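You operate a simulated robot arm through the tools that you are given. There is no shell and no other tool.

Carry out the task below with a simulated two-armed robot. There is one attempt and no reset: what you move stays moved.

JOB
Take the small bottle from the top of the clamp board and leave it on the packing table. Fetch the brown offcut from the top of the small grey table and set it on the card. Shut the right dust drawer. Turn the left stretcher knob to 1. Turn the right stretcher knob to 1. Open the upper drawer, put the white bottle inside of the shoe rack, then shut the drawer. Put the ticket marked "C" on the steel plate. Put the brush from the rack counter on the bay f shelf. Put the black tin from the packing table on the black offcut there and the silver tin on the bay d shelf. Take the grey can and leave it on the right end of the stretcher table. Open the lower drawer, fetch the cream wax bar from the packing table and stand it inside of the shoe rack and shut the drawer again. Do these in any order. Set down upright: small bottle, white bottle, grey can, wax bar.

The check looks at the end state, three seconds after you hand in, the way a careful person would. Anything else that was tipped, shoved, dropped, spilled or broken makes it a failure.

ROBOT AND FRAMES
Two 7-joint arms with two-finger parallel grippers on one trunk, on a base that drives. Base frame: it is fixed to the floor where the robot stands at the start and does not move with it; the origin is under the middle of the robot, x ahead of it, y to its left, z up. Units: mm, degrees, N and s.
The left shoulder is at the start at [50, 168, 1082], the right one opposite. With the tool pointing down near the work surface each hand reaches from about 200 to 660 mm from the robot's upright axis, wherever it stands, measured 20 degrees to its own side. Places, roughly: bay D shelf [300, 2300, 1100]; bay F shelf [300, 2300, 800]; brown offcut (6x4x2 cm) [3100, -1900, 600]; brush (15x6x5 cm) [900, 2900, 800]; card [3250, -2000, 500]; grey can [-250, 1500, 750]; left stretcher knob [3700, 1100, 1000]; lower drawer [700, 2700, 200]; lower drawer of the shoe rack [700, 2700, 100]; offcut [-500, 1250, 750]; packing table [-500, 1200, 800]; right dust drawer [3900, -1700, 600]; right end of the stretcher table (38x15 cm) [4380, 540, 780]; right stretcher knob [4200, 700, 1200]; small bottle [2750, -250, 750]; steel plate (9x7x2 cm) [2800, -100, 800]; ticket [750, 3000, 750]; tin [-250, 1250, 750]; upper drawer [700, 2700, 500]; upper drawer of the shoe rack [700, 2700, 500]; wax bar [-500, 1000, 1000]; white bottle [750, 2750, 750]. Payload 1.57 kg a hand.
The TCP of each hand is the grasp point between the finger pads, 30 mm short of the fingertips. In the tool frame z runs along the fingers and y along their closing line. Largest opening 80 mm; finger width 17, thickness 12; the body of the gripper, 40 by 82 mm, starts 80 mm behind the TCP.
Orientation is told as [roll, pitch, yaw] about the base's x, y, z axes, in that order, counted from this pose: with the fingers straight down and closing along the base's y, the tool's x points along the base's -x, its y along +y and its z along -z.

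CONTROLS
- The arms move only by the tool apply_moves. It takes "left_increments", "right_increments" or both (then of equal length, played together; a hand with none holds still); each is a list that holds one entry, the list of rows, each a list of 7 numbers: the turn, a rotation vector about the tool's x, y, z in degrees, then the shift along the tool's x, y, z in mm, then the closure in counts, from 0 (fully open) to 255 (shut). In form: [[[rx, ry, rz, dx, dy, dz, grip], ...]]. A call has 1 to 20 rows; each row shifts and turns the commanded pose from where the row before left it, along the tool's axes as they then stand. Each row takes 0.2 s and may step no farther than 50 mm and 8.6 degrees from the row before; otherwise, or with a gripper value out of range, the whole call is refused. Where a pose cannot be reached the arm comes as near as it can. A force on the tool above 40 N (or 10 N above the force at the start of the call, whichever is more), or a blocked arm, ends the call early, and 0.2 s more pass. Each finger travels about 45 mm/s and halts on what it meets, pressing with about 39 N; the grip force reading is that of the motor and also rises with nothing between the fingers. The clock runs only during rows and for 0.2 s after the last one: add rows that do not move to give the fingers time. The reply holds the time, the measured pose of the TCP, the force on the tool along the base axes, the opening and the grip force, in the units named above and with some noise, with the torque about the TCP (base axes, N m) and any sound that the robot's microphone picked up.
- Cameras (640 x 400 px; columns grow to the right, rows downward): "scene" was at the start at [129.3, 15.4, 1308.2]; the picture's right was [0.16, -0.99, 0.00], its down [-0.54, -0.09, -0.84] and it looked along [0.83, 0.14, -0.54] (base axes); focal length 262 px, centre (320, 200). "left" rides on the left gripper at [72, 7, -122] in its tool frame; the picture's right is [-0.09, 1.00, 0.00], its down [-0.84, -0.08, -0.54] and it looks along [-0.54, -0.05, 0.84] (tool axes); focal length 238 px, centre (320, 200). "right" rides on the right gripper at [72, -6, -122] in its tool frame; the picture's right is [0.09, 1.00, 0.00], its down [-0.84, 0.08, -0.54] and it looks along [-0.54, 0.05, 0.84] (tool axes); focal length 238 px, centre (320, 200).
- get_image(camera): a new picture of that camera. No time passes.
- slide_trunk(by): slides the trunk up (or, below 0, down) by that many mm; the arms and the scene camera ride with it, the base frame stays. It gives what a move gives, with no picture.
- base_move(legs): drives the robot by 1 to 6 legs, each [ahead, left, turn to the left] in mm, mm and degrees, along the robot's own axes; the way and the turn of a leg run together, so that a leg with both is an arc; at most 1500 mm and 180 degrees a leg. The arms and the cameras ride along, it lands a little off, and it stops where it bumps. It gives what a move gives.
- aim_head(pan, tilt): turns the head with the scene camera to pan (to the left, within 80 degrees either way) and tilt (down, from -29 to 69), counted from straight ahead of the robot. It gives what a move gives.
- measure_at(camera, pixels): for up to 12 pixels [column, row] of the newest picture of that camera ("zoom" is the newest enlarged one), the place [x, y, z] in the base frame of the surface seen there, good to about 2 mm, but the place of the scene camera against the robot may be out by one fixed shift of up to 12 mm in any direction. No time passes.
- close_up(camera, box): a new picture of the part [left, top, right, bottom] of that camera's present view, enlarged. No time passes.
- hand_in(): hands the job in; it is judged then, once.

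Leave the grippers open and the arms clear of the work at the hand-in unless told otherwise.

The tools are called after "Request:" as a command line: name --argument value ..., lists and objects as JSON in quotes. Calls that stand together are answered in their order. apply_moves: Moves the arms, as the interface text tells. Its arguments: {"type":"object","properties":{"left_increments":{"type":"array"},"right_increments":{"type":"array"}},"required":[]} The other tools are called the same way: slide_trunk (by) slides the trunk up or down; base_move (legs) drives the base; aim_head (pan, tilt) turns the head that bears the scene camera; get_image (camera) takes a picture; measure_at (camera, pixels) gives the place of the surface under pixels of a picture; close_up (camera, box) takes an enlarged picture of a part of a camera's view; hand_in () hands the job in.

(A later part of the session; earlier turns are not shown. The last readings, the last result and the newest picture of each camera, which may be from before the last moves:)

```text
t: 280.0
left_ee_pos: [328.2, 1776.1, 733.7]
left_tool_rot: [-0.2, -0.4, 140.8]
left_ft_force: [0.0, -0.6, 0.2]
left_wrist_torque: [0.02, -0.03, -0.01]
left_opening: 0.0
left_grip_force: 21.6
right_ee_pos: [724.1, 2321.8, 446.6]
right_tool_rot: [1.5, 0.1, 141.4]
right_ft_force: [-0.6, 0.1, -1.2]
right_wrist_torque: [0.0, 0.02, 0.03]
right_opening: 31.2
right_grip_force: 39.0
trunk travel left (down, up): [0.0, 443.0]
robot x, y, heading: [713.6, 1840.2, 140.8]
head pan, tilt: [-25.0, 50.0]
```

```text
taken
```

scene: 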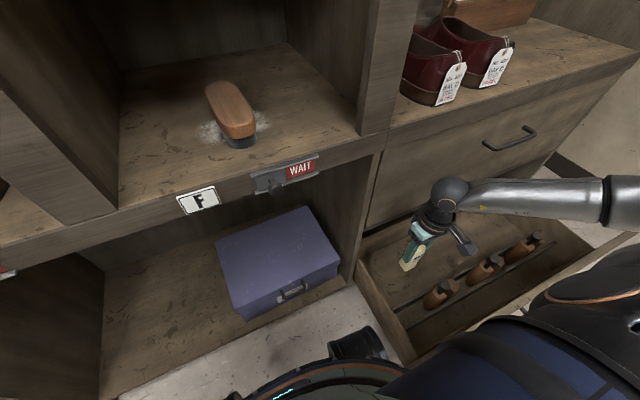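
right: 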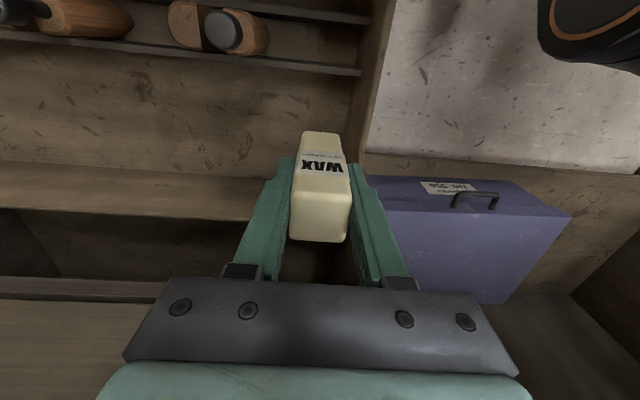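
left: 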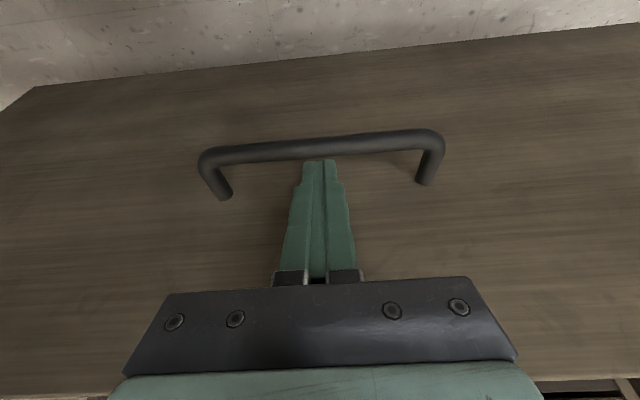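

Good; I shift 6 mm right, away from the wall, and lower on to z≈222.

Request:
apply_moves --right_increments '[[[0, 0, 0, 0, -6, 0, 255], [0, 0, 0, 0, 0, 45, 255], [0, 0, 0, 0, 0, 45, 255], [0, 0, 0, 0, 0, 45, 255], [0, 0, 0, 0, 0, 45, 255], [0, 0, 0, 0, 0, 45, 255], [0, 0, 0, 0, 0, 0, 255]]]'

Request:
get_image --camera "right"

Request:
get_image --camera "scene"

```text
t: 281.6
left_ee_pos: [329.3, 1775.2, 733.9]
left_tool_rot: [-0.2, -0.4, 140.8]
left_ft_force: [-0.2, 0.0, 0.1]
left_wrist_torque: [0.02, 0.0, 0.02]
left_opening: 0.0
left_grip_force: 21.7
right_ee_pos: [725.5, 2315.9, 222.3]
right_tool_rot: [1.6, 0.1, 141.5]
right_ft_force: [0.2, 0.4, -0.7]
right_wrist_torque: [-0.01, 0.01, 0.02]
right_opening: 31.4
right_grip_force: 39.0
trunk travel left (down, up): [0.0, 443.0]
robot x, y, heading: [714.2, 1833.6, 140.7]
head pan, tilt: [-25.0, 50.0]
```

```text
taken
```

right: 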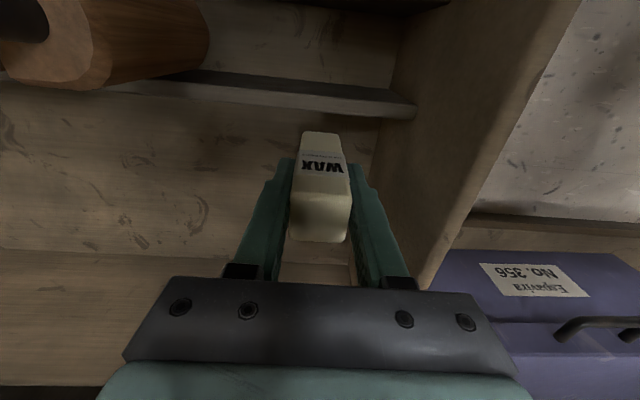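

```text
taken
```

scene: 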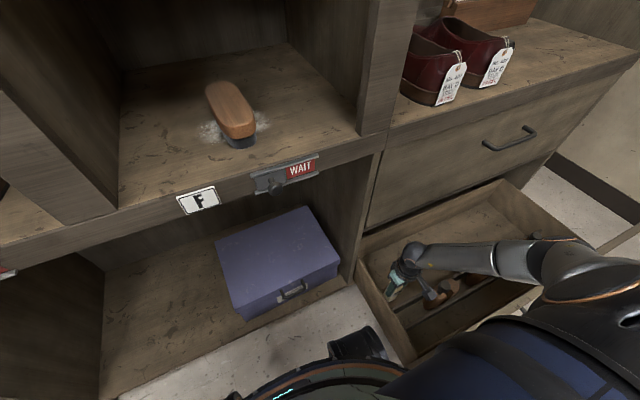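

The wax is 25 mm above the floor. I lower gently.

Request:
apply_moves --right_increments '[[[0, 0, 0, 0, 0, 12, 255], [0, 0, 0, 0, 0, 6, 255], [0, 0, 0, 0, 0, 3, 255], [0, 0, 0, 0, 0, 1, 255], [0, 0, 0, 0, 0, 0, 255]]]'

```text
t: 282.8
left_ee_pos: [329.6, 1774.9, 734.0]
left_tool_rot: [-0.3, -0.4, 141.0]
left_ft_force: [0.6, -0.3, -0.1]
left_wrist_torque: [-0.01, 0.02, 0.02]
left_opening: 0.0
left_grip_force: 20.9
right_ee_pos: [723.8, 2319.0, 198.8]
right_tool_rot: [1.6, 0.0, 141.4]
right_ft_force: [-0.4, -0.2, -1.0]
right_wrist_torque: [-0.02, 0.02, 0.03]
right_opening: 31.5
right_grip_force: 39.2
trunk travel left (down, up): [0.0, 443.0]
robot x, y, heading: [717.4, 1837.4, 140.6]
head pan, tilt: [-25.0, 50.0]
```

Request:
apply_moves --right_increments '[[[0, 0, 0, 0, 0, 1, 255], [0, 0, 0, 0, 0, 1, 255], [0, 0, 0, 0, 0, 0, 255]]]'

```text
t: 283.6
left_ee_pos: [328.1, 1775.8, 734.2]
left_tool_rot: [-0.2, -0.4, 141.0]
left_ft_force: [-0.6, 0.2, 1.2]
left_wrist_torque: [0.02, 0.01, 0.02]
left_opening: 0.0
left_grip_force: 21.3
right_ee_pos: [723.2, 2317.8, 197.3]
right_tool_rot: [1.4, 0.1, 141.4]
right_ft_force: [1.1, 0.1, -0.5]
right_wrist_torque: [-0.02, 0.0, 0.01]
right_opening: 31.4
right_grip_force: 39.0
trunk travel left (down, up): [0.0, 443.0]
robot x, y, heading: [717.1, 1837.5, 140.8]
head pan, tilt: [-25.0, 50.0]
```

Not yet in contact; two more 1 mm steps.

Request:
apply_moves --right_increments '[[[0, 0, 0, 0, 0, 1, 255], [0, 0, 0, 0, 0, 1, 255], [0, 0, 0, 0, 0, 0, 255]]]'

```text
t: 284.4
left_ee_pos: [328.2, 1773.7, 735.2]
left_tool_rot: [-0.2, -0.5, 140.9]
left_ft_force: [-0.5, 0.0, 0.8]
left_wrist_torque: [0.0, 0.01, 0.01]
left_opening: 0.0
left_grip_force: 21.4
right_ee_pos: [722.6, 2319.6, 195.8]
right_tool_rot: [1.6, -0.2, 141.4]
right_ft_force: [-1.3, -1.2, 24.8]
right_wrist_torque: [0.2, -0.2, 0.0]
right_opening: 31.3
right_grip_force: 38.9
trunk travel left (down, up): [0.0, 443.0]
robot x, y, heading: [715.4, 1838.3, 140.9]
head pan, tilt: [-25.0, 50.0]
```

Contact at 25 N. I ease up 1.3 mm and open to about 60 mm.

Request:
apply_moves --right_increments '[[[0, 0, 0, 0, 0, -1.3, 255], [0, 0, 0, 0, 0, 0, 200], [0, 0, 0, 0, 0, 0, 130], [0, 0, 0, 0, 0, 0, 70], [0, 0, 0, 0, 0, 0, 70], [0, 0, 0, 0, 0, 0, 70]]]'

Request:
get_image --camera "right"

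```text
t: 285.8
left_ee_pos: [330.2, 1774.9, 734.3]
left_tool_rot: [-0.2, -0.3, 140.8]
left_ft_force: [-0.7, 0.1, 0.3]
left_wrist_torque: [0.01, 0.0, -0.02]
left_opening: 0.0
left_grip_force: 21.5
right_ee_pos: [723.4, 2317.7, 197.3]
right_tool_rot: [1.5, 0.1, 141.4]
right_ft_force: [0.3, -0.6, 0.0]
right_wrist_torque: [-0.02, -0.01, 0.03]
right_opening: 57.9
right_grip_force: 0.0
trunk travel left (down, up): [0.0, 443.0]
robot x, y, heading: [715.2, 1839.7, 140.8]
head pan, tilt: [-25.0, 50.0]
```

```text
taken
```

right: 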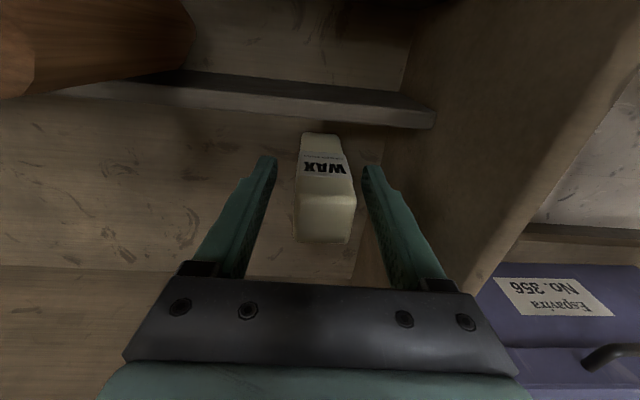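

The wax stands free. I lift the right hand straight up out of the drawer.

Request:
apply_moves --right_increments '[[[0, 0, 0, 0, 0, -20, 70], [0, 0, 0, 0, 0, -40, 70], [0, 0, 0, 0, 0, -45, 70], [0, 0, 0, 0, 0, -45, 70], [0, 0, 0, 0, 0, -45, 70], [0, 0, 0, 0, 0, -45, 70], [0, 0, 0, 0, 0, -45, 70], [0, 0, 0, 0, 0, -45, 70], [0, 0, 0, 0, 0, -45, 70], [0, 0, 0, 0, 0, -45, 70], [0, 0, 0, 0, 0, -45, 70], [0, 0, 0, 0, 0, -45, 70], [0, 0, 0, 0, 0, 0, 0]]]'

Request:
get_image --camera "right"

Request:
get_image --camera "scene"

```text
t: 288.6
left_ee_pos: [329.0, 1774.1, 734.3]
left_tool_rot: [-0.1, -0.4, 141.0]
left_ft_force: [0.1, 0.0, -0.1]
left_wrist_torque: [0.03, -0.02, 0.01]
left_opening: 0.4
left_grip_force: 21.5
right_ee_pos: [730.9, 2328.6, 706.6]
right_tool_rot: [1.5, 0.1, 141.5]
right_ft_force: [-0.3, -0.2, 0.4]
right_wrist_torque: [0.01, -0.01, 0.01]
right_opening: 80.0
right_grip_force: 0.0
trunk travel left (down, up): [0.0, 443.0]
robot x, y, heading: [714.0, 1840.1, 140.9]
head pan, tilt: [-25.0, 50.0]
```

```text
taken
```

right: 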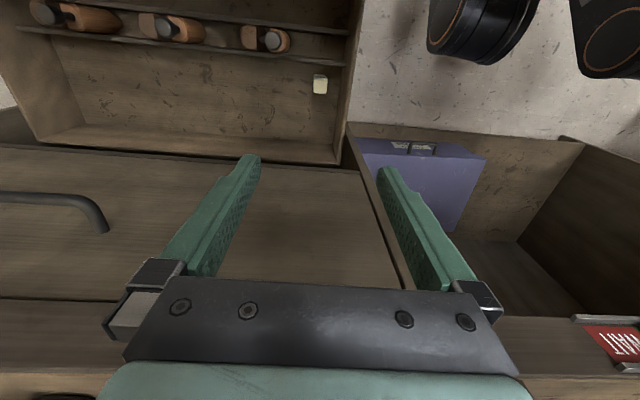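

```text
taken
```

scene: 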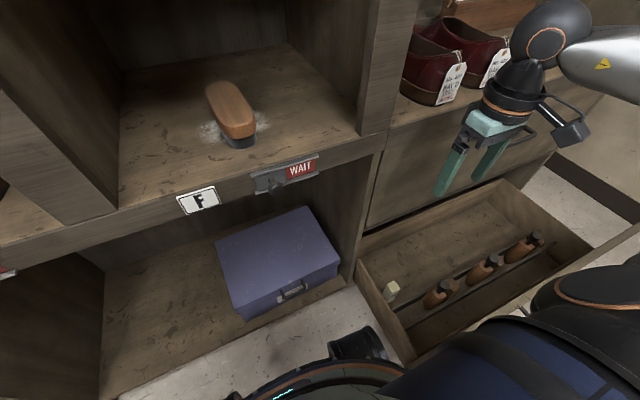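

The wax stands upright behind the rear rail. Now I back out, drive to the drawer's front and look before pushing it shut with the left hand.

Request:
base_move --legs '[[-300, 0, 0.2], [0, -772, 0]]'

Request:
aim_head --pan 0 --tilt 52

Request:
get_image --camera "scene"

```text
t: 297.3
left_ee_pos: [1039.2, 2170.8, 734.5]
left_tool_rot: [-0.1, -0.4, 141.2]
left_ft_force: [0.3, 0.4, 1.0]
left_wrist_torque: [0.0, 0.02, 0.0]
left_opening: 0.0
left_grip_force: 21.2
right_ee_pos: [1436.6, 2727.5, 704.9]
right_tool_rot: [1.5, 0.1, 141.8]
right_ft_force: [-0.3, -0.8, 0.1]
right_wrist_torque: [-0.02, -0.01, -0.02]
right_opening: 80.0
right_grip_force: 0.0
trunk travel left (down, up): [0.0, 443.0]
robot x, y, heading: [1424.3, 2238.6, 141.3]
head pan, tilt: [-25.0, 50.0]
```

```text
t: 298.2
left_ee_pos: [1037.7, 2171.8, 735.1]
left_tool_rot: [-0.1, -0.4, 141.2]
left_ft_force: [0.1, -1.1, 1.2]
left_wrist_torque: [0.03, 0.03, 0.02]
left_opening: 0.0
left_grip_force: 21.6
right_ee_pos: [1437.9, 2728.0, 705.2]
right_tool_rot: [1.6, 0.0, 141.8]
right_ft_force: [-0.3, 0.3, -0.7]
right_wrist_torque: [0.0, 0.02, -0.04]
right_opening: 80.2
right_grip_force: 0.0
trunk travel left (down, up): [0.0, 443.0]
robot x, y, heading: [1423.7, 2234.8, 141.3]
head pan, tilt: [0.0, 52.0]
```

```text
taken
```

scene: 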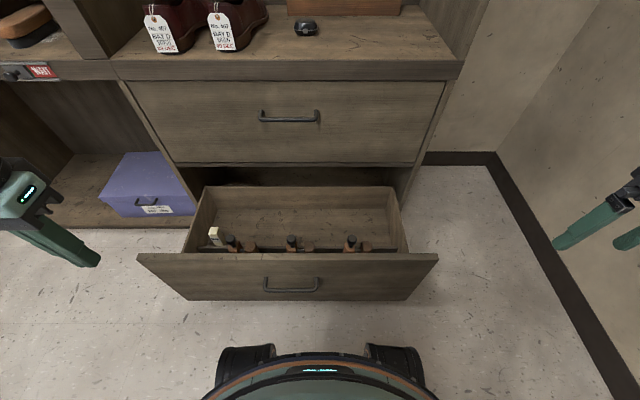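

The drawer is open with the wax standing in it. I tilt the left hand, bring it in front of the drawer's middle and down to tip height z≈365.

Request:
apply_moves --left_increments '[[[0, -6.67, 0, 0, 0, 0, 255], [0, -6.67, 0, 0, 0, 0, 255], [0, -6.66, 0, 0, 0, 0, 255], [0, 0, 0, -15.8, -43.6, 5.7, 255], [0, 0, 0, -15.8, -43.6, 5.7, 255], [0, 0, 0, -15.8, -43.6, 5.7, 255], [0, 0, 0, -15.8, -43.6, 5.7, 255], [0, 0, 0, -15.8, -43.6, 5.7, 255], [0, 0, 0, 0, 0, 0, 255]]]'

Request:
apply_moves --left_increments '[[[0, 0, 0, 14.6, 0, 40.2, 255], [0, 0, 0, 14.6, 0, 40.2, 255], [0, 0, 0, 14.6, 0, 40.2, 255], [0, 0, 0, 14.6, 0, 40.2, 255], [0, 0, 0, 14.6, 0, 40.2, 255], [0, 0, 0, 14.6, 0, 40.2, 255], [0, 0, 0, 14.6, 0, 40.2, 255], [0, 0, 0, 14.6, 0, 40.2, 255], [0, 0, 0, 0, 0, 0, 255]]]'

Request:
get_image --camera "left"

Request:
get_image --camera "scene"

```text
t: 300.2
left_ee_pos: [1077.9, 2405.0, 755.2]
left_tool_rot: [-0.2, -20.5, 141.5]
left_ft_force: [-0.4, -0.6, -0.7]
left_wrist_torque: [0.0, 0.0, -0.02]
left_opening: 0.0
left_grip_force: 21.4
left hand out of reach, approached as far as the arm can: row 2, 3
right_ee_pos: [1437.7, 2727.0, 705.2]
right_tool_rot: [1.5, 0.1, 141.8]
right_ft_force: [0.6, -1.0, -0.4]
right_wrist_torque: [0.02, 0.04, -0.03]
right_opening: 80.3
right_grip_force: 0.1
trunk travel left (down, up): [0.0, 443.0]
robot x, y, heading: [1426.4, 2236.1, 141.2]
head pan, tilt: [0.0, 52.0]
```

```text
t: 301.9
left_ee_pos: [1068.8, 2405.3, 448.0]
left_tool_rot: [-0.1, -21.1, 141.3]
left_ft_force: [0.2, -0.5, 0.7]
left_wrist_torque: [0.0, 0.03, -0.03]
left_opening: 0.0
left_grip_force: 21.2
right_ee_pos: [1436.6, 2727.0, 705.1]
right_tool_rot: [1.7, 0.1, 141.9]
right_ft_force: [0.4, 0.3, -1.2]
right_wrist_torque: [0.01, 0.0, -0.02]
right_opening: 79.9
right_grip_force: 0.0
trunk travel left (down, up): [0.0, 443.0]
robot x, y, heading: [1421.5, 2237.3, 141.2]
head pan, tilt: [0.0, 52.0]
stopped in row 8 (left hand): the force on the tool passed its limit at 82 N (the readings are from after the stop); the commanded pose is now the measured one
```

```text
taken
```

left: 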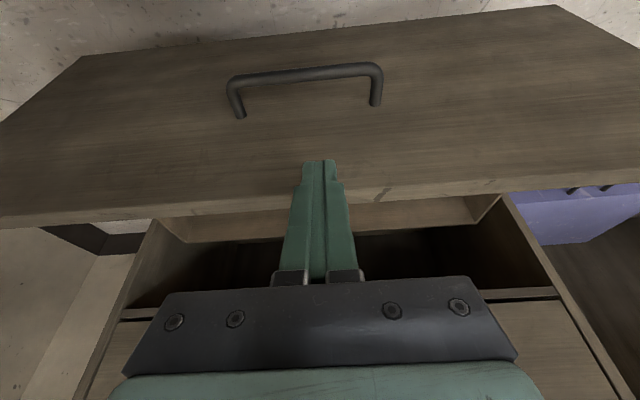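

```text
taken
```

scene: 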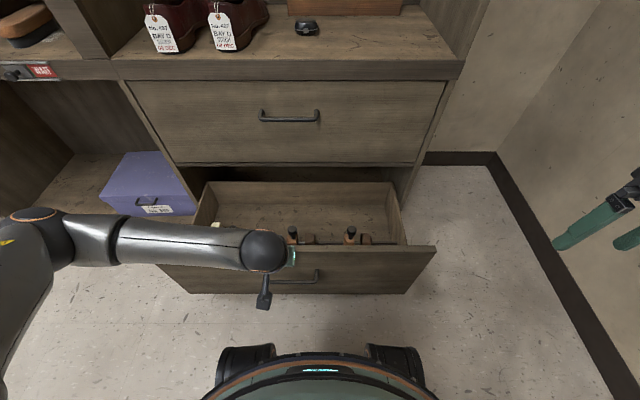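

The tips came down on the drawer front's top edge (82 N stop) because the earlier steps had drifted forward. I raise, move back 45 mm and check the drawer and the wax.

Request:
apply_moves --left_increments '[[[0, 0, 0, -10.3, 0, -28.2, 255], [0, 0, 0, 42.3, 0, -15.4, 255], [0, 0, 0, 0, 0, 0, 255]]]'

Request:
get_image --camera "left"

Request:
close_up --camera "scene" --box '[150, 160, 450, 310]'

```text
t: 302.7
left_ee_pos: [1102.9, 2378.8, 477.9]
left_tool_rot: [-0.2, -21.4, 141.4]
left_ft_force: [-0.2, -0.9, 0.2]
left_wrist_torque: [0.02, 0.04, 0.0]
left_opening: 0.0
left_grip_force: 21.5
right_ee_pos: [1436.3, 2728.3, 705.3]
right_tool_rot: [1.6, 0.2, 141.9]
right_ft_force: [-0.1, -0.1, 0.4]
right_wrist_torque: [-0.03, 0.0, 0.02]
right_opening: 80.0
right_grip_force: 0.0
trunk travel left (down, up): [0.0, 443.0]
robot x, y, heading: [1424.2, 2236.4, 141.3]
head pan, tilt: [0.0, 52.0]
```

```text
taken
```

left: 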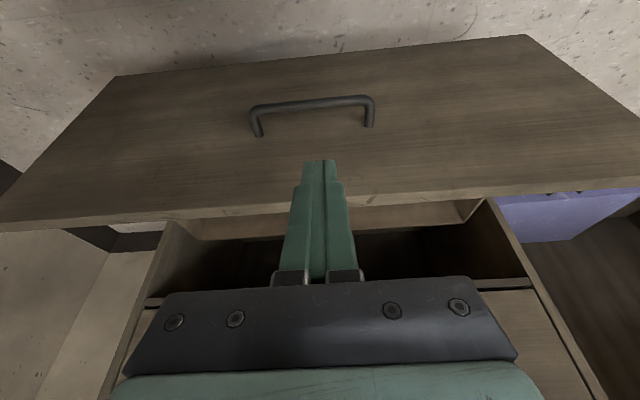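

```text
2.13 times, centred on (300, 235) of scene
```

zoom: 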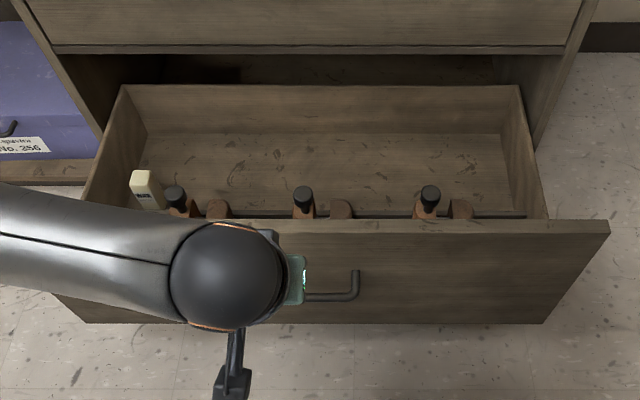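

The wax still stands. I measure bar and face from here.

Request:
measure_at --camera "left" --pixels '[[312, 102], [310, 130], [400, 150], [220, 160], [400, 190], [320, 205]]'

```text
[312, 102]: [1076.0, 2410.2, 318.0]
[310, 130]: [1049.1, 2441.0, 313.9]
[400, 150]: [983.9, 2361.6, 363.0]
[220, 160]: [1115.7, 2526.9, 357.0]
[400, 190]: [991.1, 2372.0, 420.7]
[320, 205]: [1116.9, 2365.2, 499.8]
```

The face is at v 718, so the drawer went in 23 mm. I go down to tip height 365 and forward to the face.

Request:
apply_moves --left_increments '[[[0, 0, 0, 14.5, 0, 40, 255], [0, 0, 0, 14.5, 0, 40, 255], [0, 0, 0, -23.5, 0, 8.6, 255], [0, 0, 0, -23.5, 0, 8.6, 255], [0, 0, 0, 0, 0, 0, 255]]]'

Request:
get_image --camera "left"

```text
t: 303.9
left_ee_pos: [1063.8, 2412.3, 392.4]
left_tool_rot: [-0.1, -21.1, 141.3]
left_ft_force: [0.2, 1.3, -0.9]
left_wrist_torque: [0.01, -0.01, 0.0]
left_opening: 0.0
left_grip_force: 21.5
right_ee_pos: [1436.4, 2728.0, 704.7]
right_tool_rot: [1.7, 0.0, 141.9]
right_ft_force: [0.4, -0.7, 0.4]
right_wrist_torque: [-0.03, -0.01, 0.02]
right_opening: 79.9
right_grip_force: 0.0
trunk travel left (down, up): [0.0, 443.0]
robot x, y, heading: [1423.2, 2236.1, 141.4]
head pan, tilt: [0.0, 52.0]
```

```text
taken
```

left: 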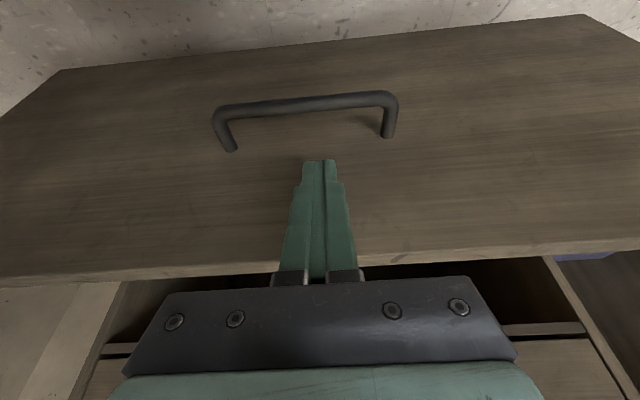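

Tips are 12 mm short of the face at the right height. I push slowly about 155 mm.

Request:
apply_moves --left_increments '[[[0, 0, 0, -4.7, 0, 1.7, 255], [0, 0, 0, -4.7, 0, 1.7, 255], [0, 0, 0, -2.8, 0, 1.0, 255], [0, 0, 0, -2.8, 0, 1.0, 255], [0, 0, 0, -5.6, 0, 2.05, 255], [0, 0, 0, -7.5, 0, 2.7, 255], [0, 0, 0, -9.4, 0, 3.4, 255], [0, 0, 0, -9.4, 0, 3.4, 255], [0, 0, 0, -9.4, 0, 3.4, 255], [0, 0, 0, -9.4, 0, 3.4, 255], [0, 0, 0, -9.4, 0, 3.4, 255], [0, 0, 0, -9.4, 0, 3.4, 255], [0, 0, 0, -9.4, 0, 3.4, 255], [0, 0, 0, -9.4, 0, 3.4, 255], [0, 0, 0, -9.4, 0, 3.4, 255], [0, 0, 0, -9.4, 0, 3.4, 255], [0, 0, 0, -7.5, 0, 2.7, 255], [0, 0, 0, -4.7, 0, 1.7, 255], [0, 0, 0, -2.8, 0, 1.0, 255], [0, 0, 0, 0, 0, 0, 255]]]'

Request:
get_image --camera "left"

Request:
get_image --camera "scene"

```text
t: 308.1
left_ee_pos: [949.6, 2502.0, 396.7]
left_tool_rot: [-0.1, -21.4, 141.3]
left_ft_force: [0.6, 0.1, 1.0]
left_wrist_torque: [-0.02, 0.01, -0.04]
left_opening: 0.2
left_grip_force: 21.0
right_ee_pos: [1436.6, 2727.0, 704.7]
right_tool_rot: [1.7, 0.2, 141.9]
right_ft_force: [-0.4, 0.8, 0.4]
right_wrist_torque: [-0.03, -0.01, 0.02]
right_opening: 80.1
right_grip_force: 0.0
trunk travel left (down, up): [0.0, 443.0]
robot x, y, heading: [1424.2, 2238.8, 141.0]
head pan, tilt: [0.0, 52.0]
```

```text
taken
```

left: 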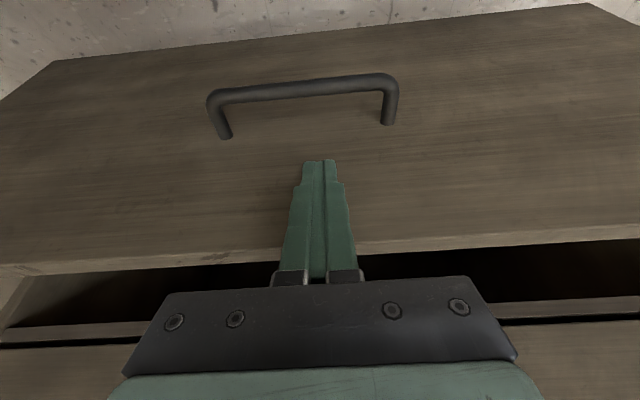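

```text
taken
```

scene: 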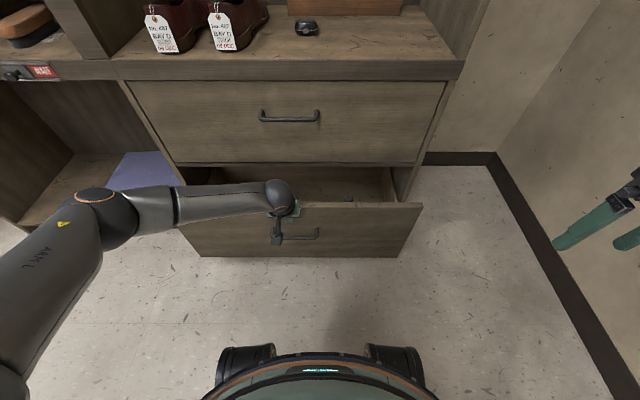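

The face is now at about v 850. I draw the hand back 140 mm, drive the base 130 ahead (staying clear of the drawer), and push on with the arm.

Request:
apply_moves --left_increments '[[[0, 0, 0, 32.9, 0, -12, 255], [0, 0, 0, 32.9, 0, -12, 255], [0, 0, 0, 32.9, 0, -12, 255], [0, 0, 0, 32.9, 0, -12, 255], [0, 0, 0, 0, 0, 0, 255]]]'

Request:
base_move --legs '[[125, 0, 0]]'

Request:
get_image --camera "left"

Request:
measure_at --camera "left" --pixels '[[220, 160], [430, 150], [310, 130], [300, 95]]'

```text
t: 309.3
left_ee_pos: [1060.2, 2416.5, 393.4]
left_tool_rot: [-0.1, -21.3, 141.5]
left_ft_force: [0.2, -0.5, 0.3]
left_wrist_torque: [0.02, 0.01, -0.01]
left_opening: 0.1
left_grip_force: 21.4
right_ee_pos: [1437.3, 2728.6, 706.4]
right_tool_rot: [1.6, 0.1, 141.9]
right_ft_force: [0.6, 0.0, 0.4]
right_wrist_torque: [-0.03, -0.01, 0.0]
right_opening: 79.7
right_grip_force: 0.1
trunk travel left (down, up): [0.0, 443.0]
robot x, y, heading: [1418.8, 2235.2, 141.2]
head pan, tilt: [0.0, 52.0]
```

```text
t: 310.6
left_ee_pos: [964.6, 2492.2, 393.9]
left_tool_rot: [-0.1, -21.3, 141.5]
left_ft_force: [-0.4, -0.2, 0.3]
left_wrist_torque: [-0.02, 0.01, 0.02]
left_opening: 0.0
left_grip_force: 21.5
right_ee_pos: [1340.9, 2804.0, 704.5]
right_tool_rot: [1.5, 0.1, 142.1]
right_ft_force: [-0.5, -0.5, -0.4]
right_wrist_torque: [0.01, -0.04, -0.02]
right_opening: 80.1
right_grip_force: 0.1
trunk travel left (down, up): [0.0, 443.0]
robot x, y, heading: [1331.0, 2314.4, 141.2]
head pan, tilt: [0.0, 52.0]
```

```text
taken
```

left: 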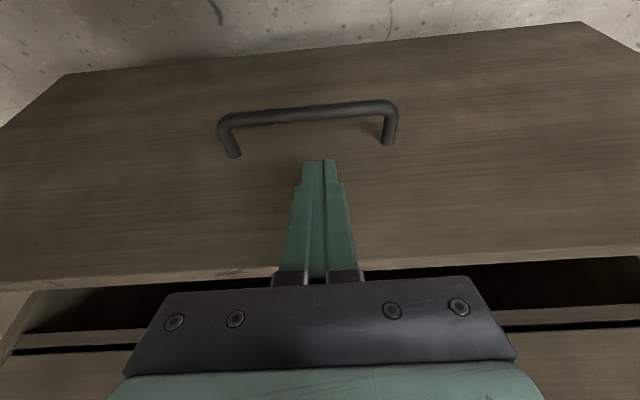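

```text
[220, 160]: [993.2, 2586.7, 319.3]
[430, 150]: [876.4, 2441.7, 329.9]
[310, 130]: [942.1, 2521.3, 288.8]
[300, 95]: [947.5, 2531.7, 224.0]
```

Face at v 851.7, robot v=418. I push on in easing steps.

Request:
apply_moves --left_increments '[[[0, 0, 0, -7.5, 0, 2.7, 255], [0, 0, 0, -4.7, 0, 1.7, 255], [0, 0, 0, -3.8, 0, 1.4, 255], [0, 0, 0, -3.8, 0, 1.4, 255], [0, 0, 0, -5.6, 0, 2.05, 255], [0, 0, 0, -7.5, 0, 2.7, 255], [0, 0, 0, -9.4, 0, 3.4, 255], [0, 0, 0, -9.4, 0, 3.4, 255], [0, 0, 0, -9.4, 0, 3.4, 255], [0, 0, 0, -9.4, 0, 3.4, 255], [0, 0, 0, -9.4, 0, 3.4, 255], [0, 0, 0, -9.4, 0, 3.4, 255], [0, 0, 0, -9.4, 0, 3.4, 255], [0, 0, 0, -9.4, 0, 3.4, 255], [0, 0, 0, -9.4, 0, 3.4, 255], [0, 0, 0, -9.4, 0, 3.4, 255], [0, 0, 0, -7.5, 0, 2.7, 255], [0, 0, 0, -5.6, 0, 2.05, 255], [0, 0, 0, -3.8, 0, 1.4, 255], [0, 0, 0, 0, 0, 0, 255]]]'

Request:
get_image --camera "left"

Request:
measure_at --camera "left" --pixels '[[220, 160], [430, 150], [310, 130], [200, 240], [300, 95]]'

```text
t: 314.8
left_ee_pos: [845.6, 2586.9, 397.3]
left_tool_rot: [-0.2, -21.2, 141.6]
left_ft_force: [0.3, 0.5, 0.0]
left_wrist_torque: [0.01, 0.05, 0.03]
left_opening: 0.0
left_grip_force: 21.0
right_ee_pos: [1341.0, 2803.4, 706.1]
right_tool_rot: [1.6, 0.2, 142.0]
right_ft_force: [-0.2, 0.3, -0.5]
right_wrist_torque: [0.01, -0.02, 0.02]
right_opening: 80.3
right_grip_force: 0.1
trunk travel left (down, up): [0.0, 443.0]
robot x, y, heading: [1330.6, 2311.9, 141.4]
head pan, tilt: [0.0, 52.0]
```

```text
taken
```

left: 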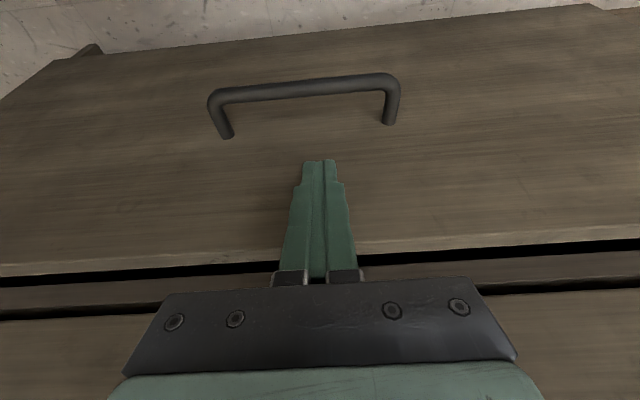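

```text
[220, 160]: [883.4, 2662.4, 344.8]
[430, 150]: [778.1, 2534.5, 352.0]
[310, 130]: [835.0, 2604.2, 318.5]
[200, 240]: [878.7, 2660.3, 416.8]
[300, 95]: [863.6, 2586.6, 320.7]
```

Face at v 985, 19 mm to go. I push on slowly until it stops.

Request:
apply_moves --left_increments '[[[0, 0, 0, -3.8, 0, 1.4, 255], [0, 0, 0, -3.8, 0, 1.4, 255], [0, 0, 0, -2.8, 0, 1.0, 255], [0, 0, 0, -2.8, 0, 1.0, 255], [0, 0, 0, -1.9, 0, 0.7, 255], [0, 0, 0, -0.94, 0, 0.34, 255], [0, 0, 0, -0.94, 0, 0.34, 255], [0, 0, 0, -0.94, 0, 0.34, 255], [0, 0, 0, 0, 0, 0, 255]]]'

Request:
get_image --camera "left"

Request:
measure_at --camera "left" --pixels '[[220, 160], [430, 150], [310, 130], [200, 290]]'

```text
t: 316.8
left_ee_pos: [831.3, 2598.4, 395.5]
left_tool_rot: [0.0, -21.0, 141.5]
left_ft_force: [9.8, -10.9, 5.4]
left_wrist_torque: [-0.2, -0.21, 0.06]
left_opening: 0.0
left_grip_force: 20.7
right_ee_pos: [1341.0, 2803.1, 705.4]
right_tool_rot: [1.6, 0.1, 142.0]
right_ft_force: [0.0, 0.1, 0.2]
right_wrist_torque: [0.01, 0.0, -0.02]
right_opening: 80.1
right_grip_force: 0.1
trunk travel left (down, up): [0.0, 443.0]
robot x, y, heading: [1327.2, 2316.7, 141.5]
head pan, tilt: [0.0, 52.0]
```

```text
taken
```

left: 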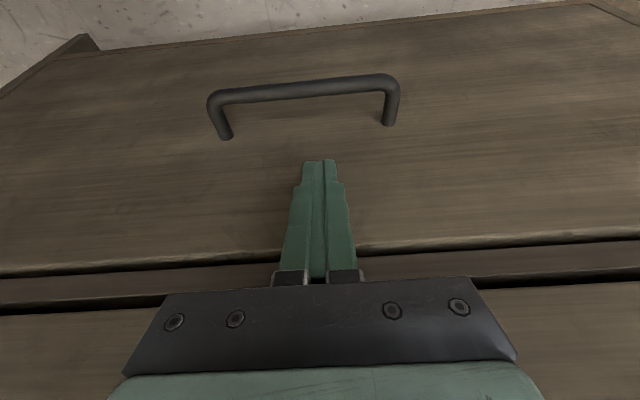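

```text
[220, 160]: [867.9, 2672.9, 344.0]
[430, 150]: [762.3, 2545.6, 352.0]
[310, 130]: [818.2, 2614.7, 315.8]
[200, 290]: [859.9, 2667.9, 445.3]
```

The drawer is shut (face at v 1003–1005). I withdraw the left hand, lift it, untilt it and open it part-way (56 mm) for the ticket; then I raise the trunk by 250.

Request:
apply_moves --left_increments '[[[0, 0, 0, 37.6, 0, -13.7, 255], [0, 0, 0, 37.6, 0, -13.7, 255], [0, 0, 0, 37.6, 0, -13.7, 255], [0, 0, 0, 37.6, 0, -13.7, 255], [0, 0, 0, 0, 0, -45, 255], [0, 0, 0, 0, 0, -45, 255], [0, 0, 0, 0, 10, -45, 255], [0, 0, 0, 0, 10, -45, 200], [0, 7, 0, 0, 10, -30, 100], [0, 7, 0, 0, 10, -30, 76], [0, 7, 0, 0, 10, -30, 76], [0, 0, 0, 0, 0, 0, 76], [0, 0, 0, 0, 0, 0, 76]]]'

Request:
slide_trunk --by 250

Request:
base_move --legs '[[-40, 0, 0], [0, -285, 0]]'

Request:
aim_head --pan 15 --tilt 35

Request:
get_image --camera "scene"

```text
t: 319.6
left_ee_pos: [994.1, 2408.6, 645.8]
left_tool_rot: [-0.1, -0.3, 141.5]
left_ft_force: [0.4, 0.8, 0.2]
left_wrist_torque: [0.0, -0.05, 0.02]
left_opening: 56.2
left_grip_force: 0.1
right_ee_pos: [1341.2, 2803.3, 705.4]
right_tool_rot: [1.6, 0.0, 142.0]
right_ft_force: [-0.1, -0.1, -0.5]
right_wrist_torque: [0.0, 0.0, -0.04]
right_opening: 80.0
right_grip_force: 0.1
trunk travel left (down, up): [0.0, 443.0]
robot x, y, heading: [1327.1, 2312.8, 141.4]
head pan, tilt: [0.0, 52.0]
```

```text
t: 322.1
left_ee_pos: [995.0, 2409.5, 896.4]
left_tool_rot: [-0.1, -0.2, 141.4]
left_ft_force: [0.0, -0.2, 0.9]
left_wrist_torque: [0.0, -0.01, 0.0]
left_opening: 56.2
left_grip_force: 0.1
right_ee_pos: [1341.1, 2802.9, 955.0]
right_tool_rot: [1.6, 0.1, 142.0]
right_ft_force: [-1.1, -0.6, -0.6]
right_wrist_torque: [0.02, 0.01, 0.02]
right_opening: 79.8
right_grip_force: 0.2
trunk travel left (down, up): [-250.0, 193.0]
robot x, y, heading: [1330.8, 2310.6, 141.3]
head pan, tilt: [0.0, 52.0]
```

```text
t: 325.7
left_ee_pos: [1204.9, 2606.2, 896.3]
left_tool_rot: [-0.1, -0.2, 141.1]
left_ft_force: [-0.5, 0.6, 0.0]
left_wrist_torque: [0.02, 0.04, 0.03]
left_opening: 56.1
left_grip_force: 0.1
right_ee_pos: [1552.3, 2998.2, 954.3]
right_tool_rot: [1.6, 0.2, 141.7]
right_ft_force: [-0.1, 0.4, -0.8]
right_wrist_torque: [0.0, -0.01, 0.07]
right_opening: 79.8
right_grip_force: 0.0
trunk travel left (down, up): [-250.0, 193.0]
robot x, y, heading: [1537.7, 2507.8, 141.1]
head pan, tilt: [0.0, 52.0]
```

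```text
t: 326.5
left_ee_pos: [1204.0, 2606.8, 897.5]
left_tool_rot: [-0.2, -0.4, 141.1]
left_ft_force: [-0.4, 0.2, 1.0]
left_wrist_torque: [0.02, 0.0, -0.01]
left_opening: 56.4
left_grip_force: 0.1
right_ee_pos: [1552.3, 2999.5, 957.0]
right_tool_rot: [1.6, 0.2, 141.6]
right_ft_force: [-0.1, 0.0, 0.7]
right_wrist_torque: [-0.02, 0.0, 0.01]
right_opening: 80.2
right_grip_force: 0.0
trunk travel left (down, up): [-250.0, 193.0]
robot x, y, heading: [1538.3, 2509.7, 141.0]
head pan, tilt: [15.0, 35.0]
```

```text
taken
```

scene: 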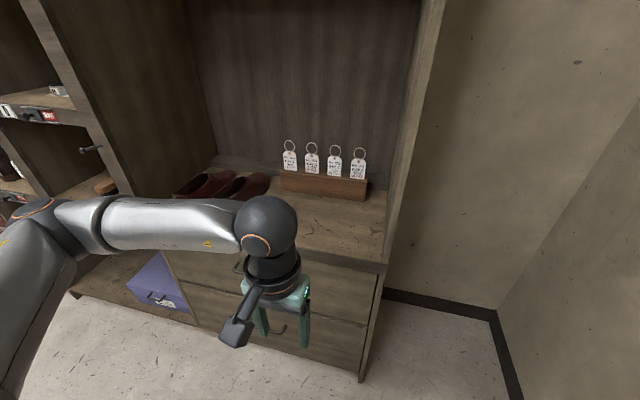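

Robot at u=2918, v=379. I drive 295 ahead; this stand is right of the handles, so the base stays clear of them.

Request:
base_move --legs '[[295, 0, 0]]'

Request:
get_image --camera "left"

Request:
get_image --camera "scene"

```text
t: 328.5
left_ee_pos: [974.1, 2788.8, 895.3]
left_tool_rot: [-0.1, -0.2, 141.3]
left_ft_force: [1.5, 0.2, -0.4]
left_wrist_torque: [-0.04, -0.03, -0.03]
left_opening: 56.2
left_grip_force: 0.0
right_ee_pos: [1320.9, 3182.5, 954.2]
right_tool_rot: [1.6, 0.1, 141.8]
right_ft_force: [-0.2, -1.0, 0.3]
right_wrist_torque: [0.01, 0.04, -0.02]
right_opening: 80.1
right_grip_force: 0.0
trunk travel left (down, up): [-250.0, 193.0]
robot x, y, heading: [1310.0, 2693.2, 141.2]
head pan, tilt: [15.0, 35.0]
```

```text
taken
```

left: 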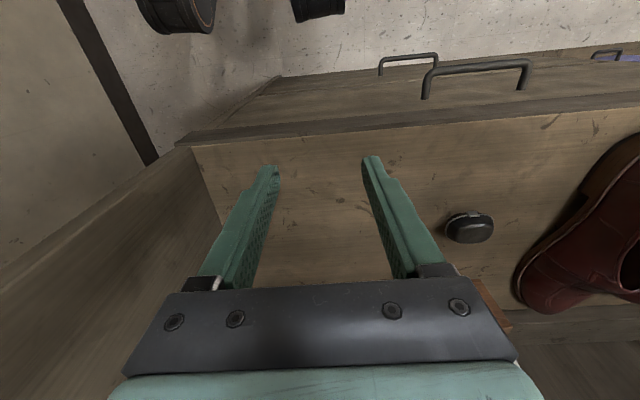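

```text
taken
```

scene: 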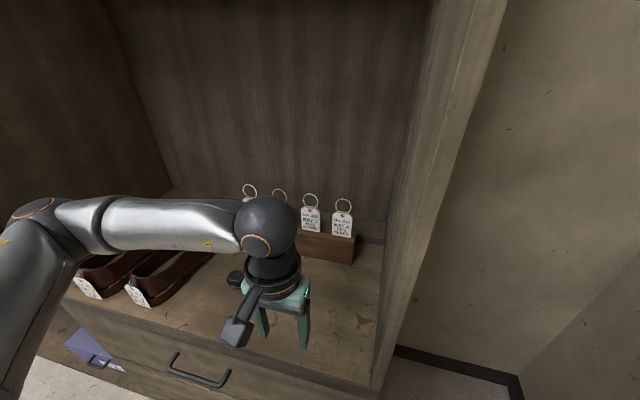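

Both drawers are shut. I raise the left hand, shift left and forward for a view down on the tickets.

Request:
apply_moves --left_increments '[[[0, 0, 0, 0, 10, -45, 76], [0, 0, 0, 0, 10, -45, 76], [0, 0, 0, -20, 10, -40, 76], [0, 0, 0, -40, 9, 0, 76], [0, 0, 0, -40, 8, 0, 76], [0, 0, 0, -40, 0, 0, 76], [0, 0, 0, 0, 0, 0, 76]]]'

Request:
get_image --camera "left"

```text
t: 330.1
left_ee_pos: [837.7, 2840.9, 1027.2]
left_tool_rot: [0.0, -0.2, 141.1]
left_ft_force: [-0.6, 0.2, 0.1]
left_wrist_torque: [0.0, 0.01, 0.01]
left_opening: 56.2
left_grip_force: 0.0
right_ee_pos: [1321.0, 3183.3, 955.7]
right_tool_rot: [1.6, 0.1, 141.8]
right_ft_force: [-0.8, 0.3, -0.6]
right_wrist_torque: [0.02, 0.01, 0.02]
right_opening: 79.8
right_grip_force: 0.0
trunk travel left (down, up): [-250.0, 193.0]
robot x, y, heading: [1307.4, 2692.3, 141.1]
head pan, tilt: [15.0, 35.0]
```

```text
taken
```

left: 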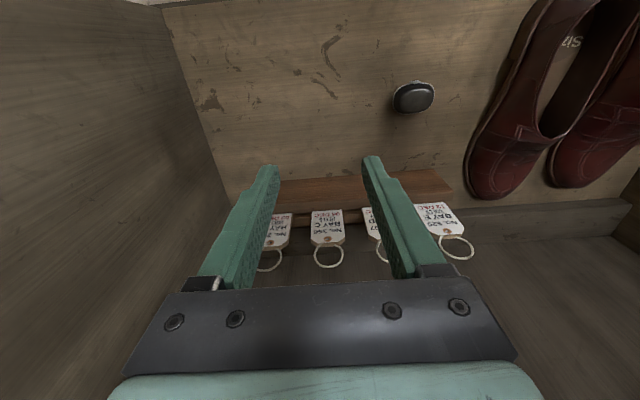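

BAY C is at (327,228), between the fingers' lines. I enlarge and measure its edges, ring, and the block.

Request:
close_up --camera "left" --box '[250, 160, 410, 280]'

Request:
measure_at --camera "left" --pixels '[[313, 225], [341, 222], [327, 215], [327, 235], [327, 241], [315, 240], [341, 238], [328, 267], [314, 255], [330, 190], [330, 205], [345, 212]]'

```text
3.33 times, centred on (330, 220) of left
```

zoom: 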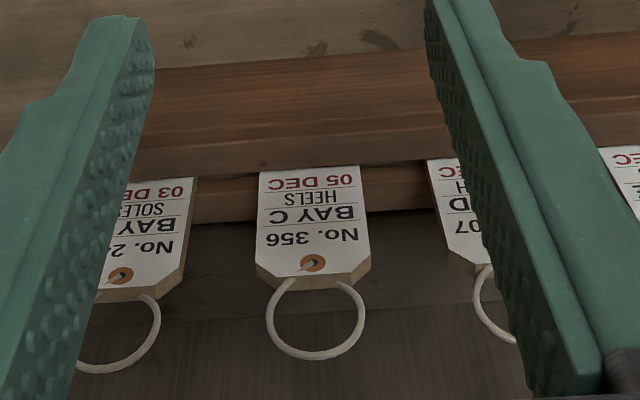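

```text
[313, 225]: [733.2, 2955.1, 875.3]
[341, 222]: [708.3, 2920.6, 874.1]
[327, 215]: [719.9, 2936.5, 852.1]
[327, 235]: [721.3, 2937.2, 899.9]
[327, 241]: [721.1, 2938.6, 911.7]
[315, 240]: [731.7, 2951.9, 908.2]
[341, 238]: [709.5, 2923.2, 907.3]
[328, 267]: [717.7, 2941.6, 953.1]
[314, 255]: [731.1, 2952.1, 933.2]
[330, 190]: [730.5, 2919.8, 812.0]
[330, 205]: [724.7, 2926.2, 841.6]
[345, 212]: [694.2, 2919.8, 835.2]
```

The ticket is 42 mm wide, centre (720.8, 2937.8), top z 912, ring top 953; block top z 842. I lower to z 886 in front of the block first, then I'll slide forward with the fingers either side of it.

Request:
apply_moves --left_increments '[[[0, 0, 0, 0, -1, 45, 76], [0, 0, 0, 0, -1, 45, 76], [0, 0, 0, 0, 0, 45, 76], [0, 0, 0, 0, 0, 6, 76], [0, 0, 0, 0, 0, 0, 76]]]'

Request:
get_image --camera "left"

```text
t: 331.3
left_ee_pos: [839.9, 2840.6, 886.9]
left_tool_rot: [0.0, -0.2, 141.4]
left_ft_force: [0.0, 0.9, -0.2]
left_wrist_torque: [0.04, -0.02, 0.01]
left_opening: 56.1
left_grip_force: 0.1
right_ee_pos: [1322.4, 3183.4, 954.6]
right_tool_rot: [1.6, 0.0, 141.8]
right_ft_force: [-0.5, -0.3, -0.2]
right_wrist_torque: [0.0, 0.01, 0.01]
right_opening: 79.9
right_grip_force: 0.1
trunk travel left (down, up): [-250.0, 193.0]
robot x, y, heading: [1306.9, 2693.9, 141.1]
head pan, tilt: [15.0, 35.0]
```

```text
taken
```

left: 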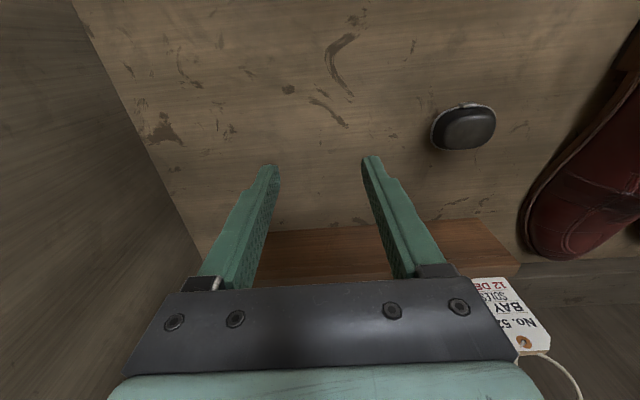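

I slide forward 110 mm first.

Request:
apply_moves --left_increments '[[[0, 0, 0, -37, -0.6, 0, 76], [0, 0, 0, -37, -0.6, 0, 76], [0, 0, 0, -36, -0.5, 0, 76], [0, 0, 0, 0, 0, 0, 76]]]'

Request:
get_image --camera "left"

Request:
close_up --camera "scene" --box '[200, 160, 400, 300]'

```text
t: 332.3
left_ee_pos: [752.4, 2913.1, 888.0]
left_tool_rot: [-0.1, -0.2, 141.2]
left_ft_force: [-0.8, -0.2, -0.3]
left_wrist_torque: [0.0, 0.01, -0.01]
left_opening: 56.1
left_grip_force: 0.1
right_ee_pos: [1321.5, 3182.9, 955.2]
right_tool_rot: [1.6, 0.1, 141.9]
right_ft_force: [-0.4, 0.1, -1.0]
right_wrist_torque: [0.0, -0.01, 0.02]
right_opening: 80.1
right_grip_force: 0.0
trunk travel left (down, up): [-250.0, 193.0]
robot x, y, heading: [1310.1, 2692.0, 141.2]
head pan, tilt: [15.0, 35.0]
```

```text
taken
```

left: 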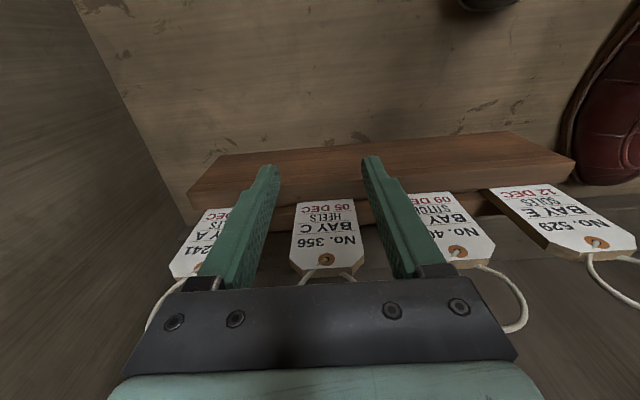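

```text
2.86 times, centred on (300, 230) of scene
```

zoom: 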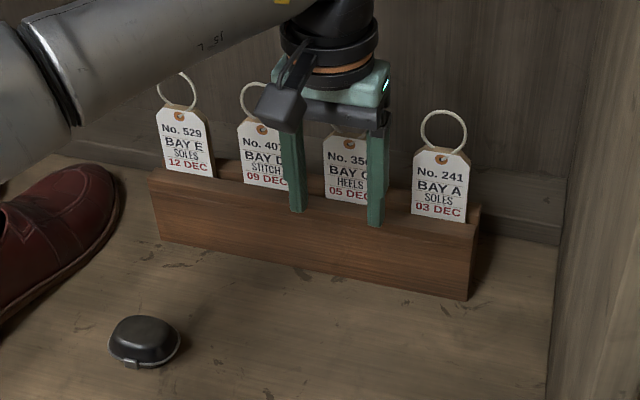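

The ticket is centred between the fingers (columns 290–365). I go the last 39 mm and close.

Request:
apply_moves --left_increments '[[[0, 0, 0, -20, 0, 0, 76], [0, 0, 0, -19, 0.4, 0, 76], [0, 0, 0, 0, 0, 0, 76]]]'

Request:
get_image --camera "left"

```text
t: 333.1
left_ee_pos: [724.0, 2934.6, 887.7]
left_tool_rot: [-0.1, -0.3, 141.2]
left_ft_force: [0.2, -0.1, 0.2]
left_wrist_torque: [-0.01, 0.01, -0.03]
left_opening: 56.2
left_grip_force: 0.0
right_ee_pos: [1322.0, 3182.1, 954.9]
right_tool_rot: [1.6, 0.1, 141.8]
right_ft_force: [-0.2, 0.2, 0.3]
right_wrist_torque: [-0.01, 0.0, 0.0]
right_opening: 80.2
right_grip_force: 0.0
trunk travel left (down, up): [-250.0, 193.0]
robot x, y, heading: [1309.1, 2696.8, 141.0]
head pan, tilt: [15.0, 35.0]
```

```text
taken
```

left: 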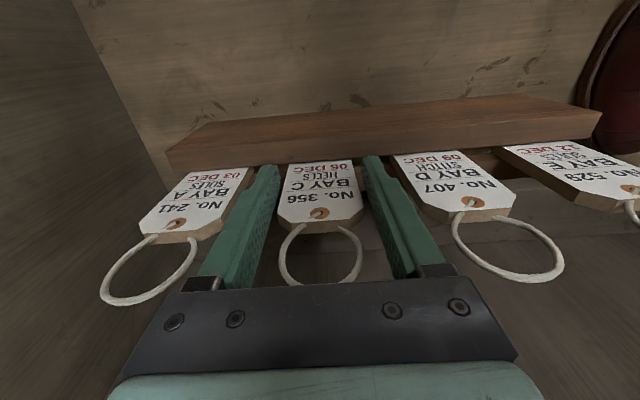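

Four mm more forward, then close.

Request:
apply_moves --left_increments '[[[0, 0, 0, -4, 0, 0, 76], [0, 0, 0, 0, 0, 0, 76], [0, 0, 0, 0, 0, 0, 160], [0, 0, 0, 0, 0, 0, 255], [0, 0, 0, 0, 0, 0, 255], [0, 0, 0, 0, 0, 0, 255]]]'

Request:
get_image --camera "left"

```text
t: 334.5
left_ee_pos: [719.6, 2938.3, 886.0]
left_tool_rot: [0.0, -0.3, 141.3]
left_ft_force: [-0.3, -0.8, 1.1]
left_wrist_torque: [0.02, 0.07, -0.02]
left_opening: 46.7
left_grip_force: 39.1
right_ee_pos: [1322.2, 3183.5, 954.2]
right_tool_rot: [1.7, 0.1, 141.8]
right_ft_force: [0.7, -0.5, 0.0]
right_wrist_torque: [0.0, -0.03, 0.0]
right_opening: 79.9
right_grip_force: 0.1
trunk travel left (down, up): [-250.0, 193.0]
robot x, y, heading: [1308.5, 2693.6, 141.1]
head pan, tilt: [15.0, 35.0]
```

```text
taken
```

left: 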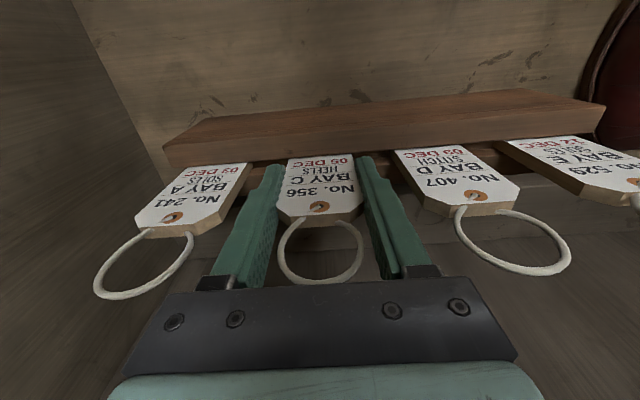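

Gripped (46.7 mm, 39 N). I lift the ticket straight out of its slot with the trunk, by 90 mm.

Request:
slide_trunk --by 90

Request:
get_image --camera "left"

Request:
get_image --camera "scene"

```text
t: 335.8
left_ee_pos: [721.0, 2938.9, 975.6]
left_tool_rot: [-0.2, -0.2, 141.3]
left_ft_force: [0.3, -0.3, 0.0]
left_wrist_torque: [-0.02, 0.0, -0.02]
left_opening: 46.6
left_grip_force: 39.7
right_ee_pos: [1321.7, 3182.8, 1045.4]
right_tool_rot: [1.7, 0.1, 141.8]
right_ft_force: [-0.2, -0.2, -0.3]
right_wrist_torque: [-0.03, -0.02, 0.02]
right_opening: 79.9
right_grip_force: 0.1
trunk travel left (down, up): [-340.0, 103.0]
robot x, y, heading: [1305.7, 2693.7, 141.1]
head pan, tilt: [15.0, 35.0]
```

```text
taken
```

left: 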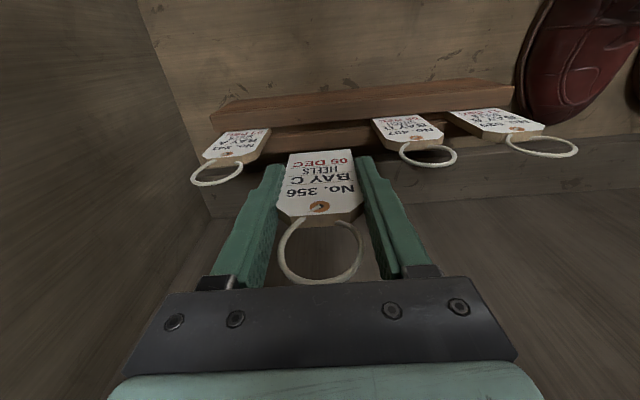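

```text
taken
```

scene: 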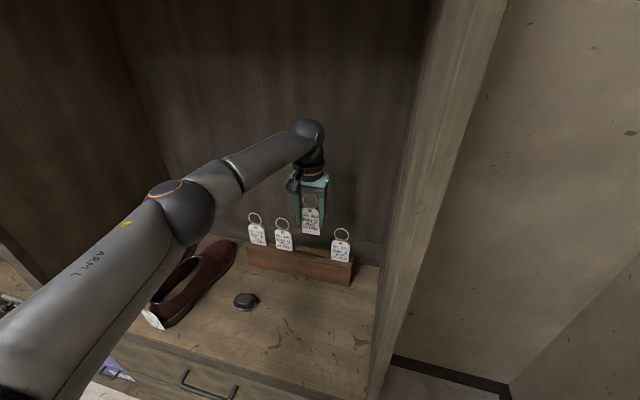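

The ticket is free and held square. I measure its lower and upper edge against the TCP.

Request:
measure_at --camera "left" --pixels '[[322, 154], [322, 160], [318, 205], [318, 215], [320, 283], [292, 170], [350, 170]]'

```text
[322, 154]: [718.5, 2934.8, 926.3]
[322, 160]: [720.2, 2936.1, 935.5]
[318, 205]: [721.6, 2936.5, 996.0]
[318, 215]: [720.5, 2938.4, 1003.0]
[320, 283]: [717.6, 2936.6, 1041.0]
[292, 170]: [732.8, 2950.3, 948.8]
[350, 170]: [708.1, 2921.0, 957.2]
```

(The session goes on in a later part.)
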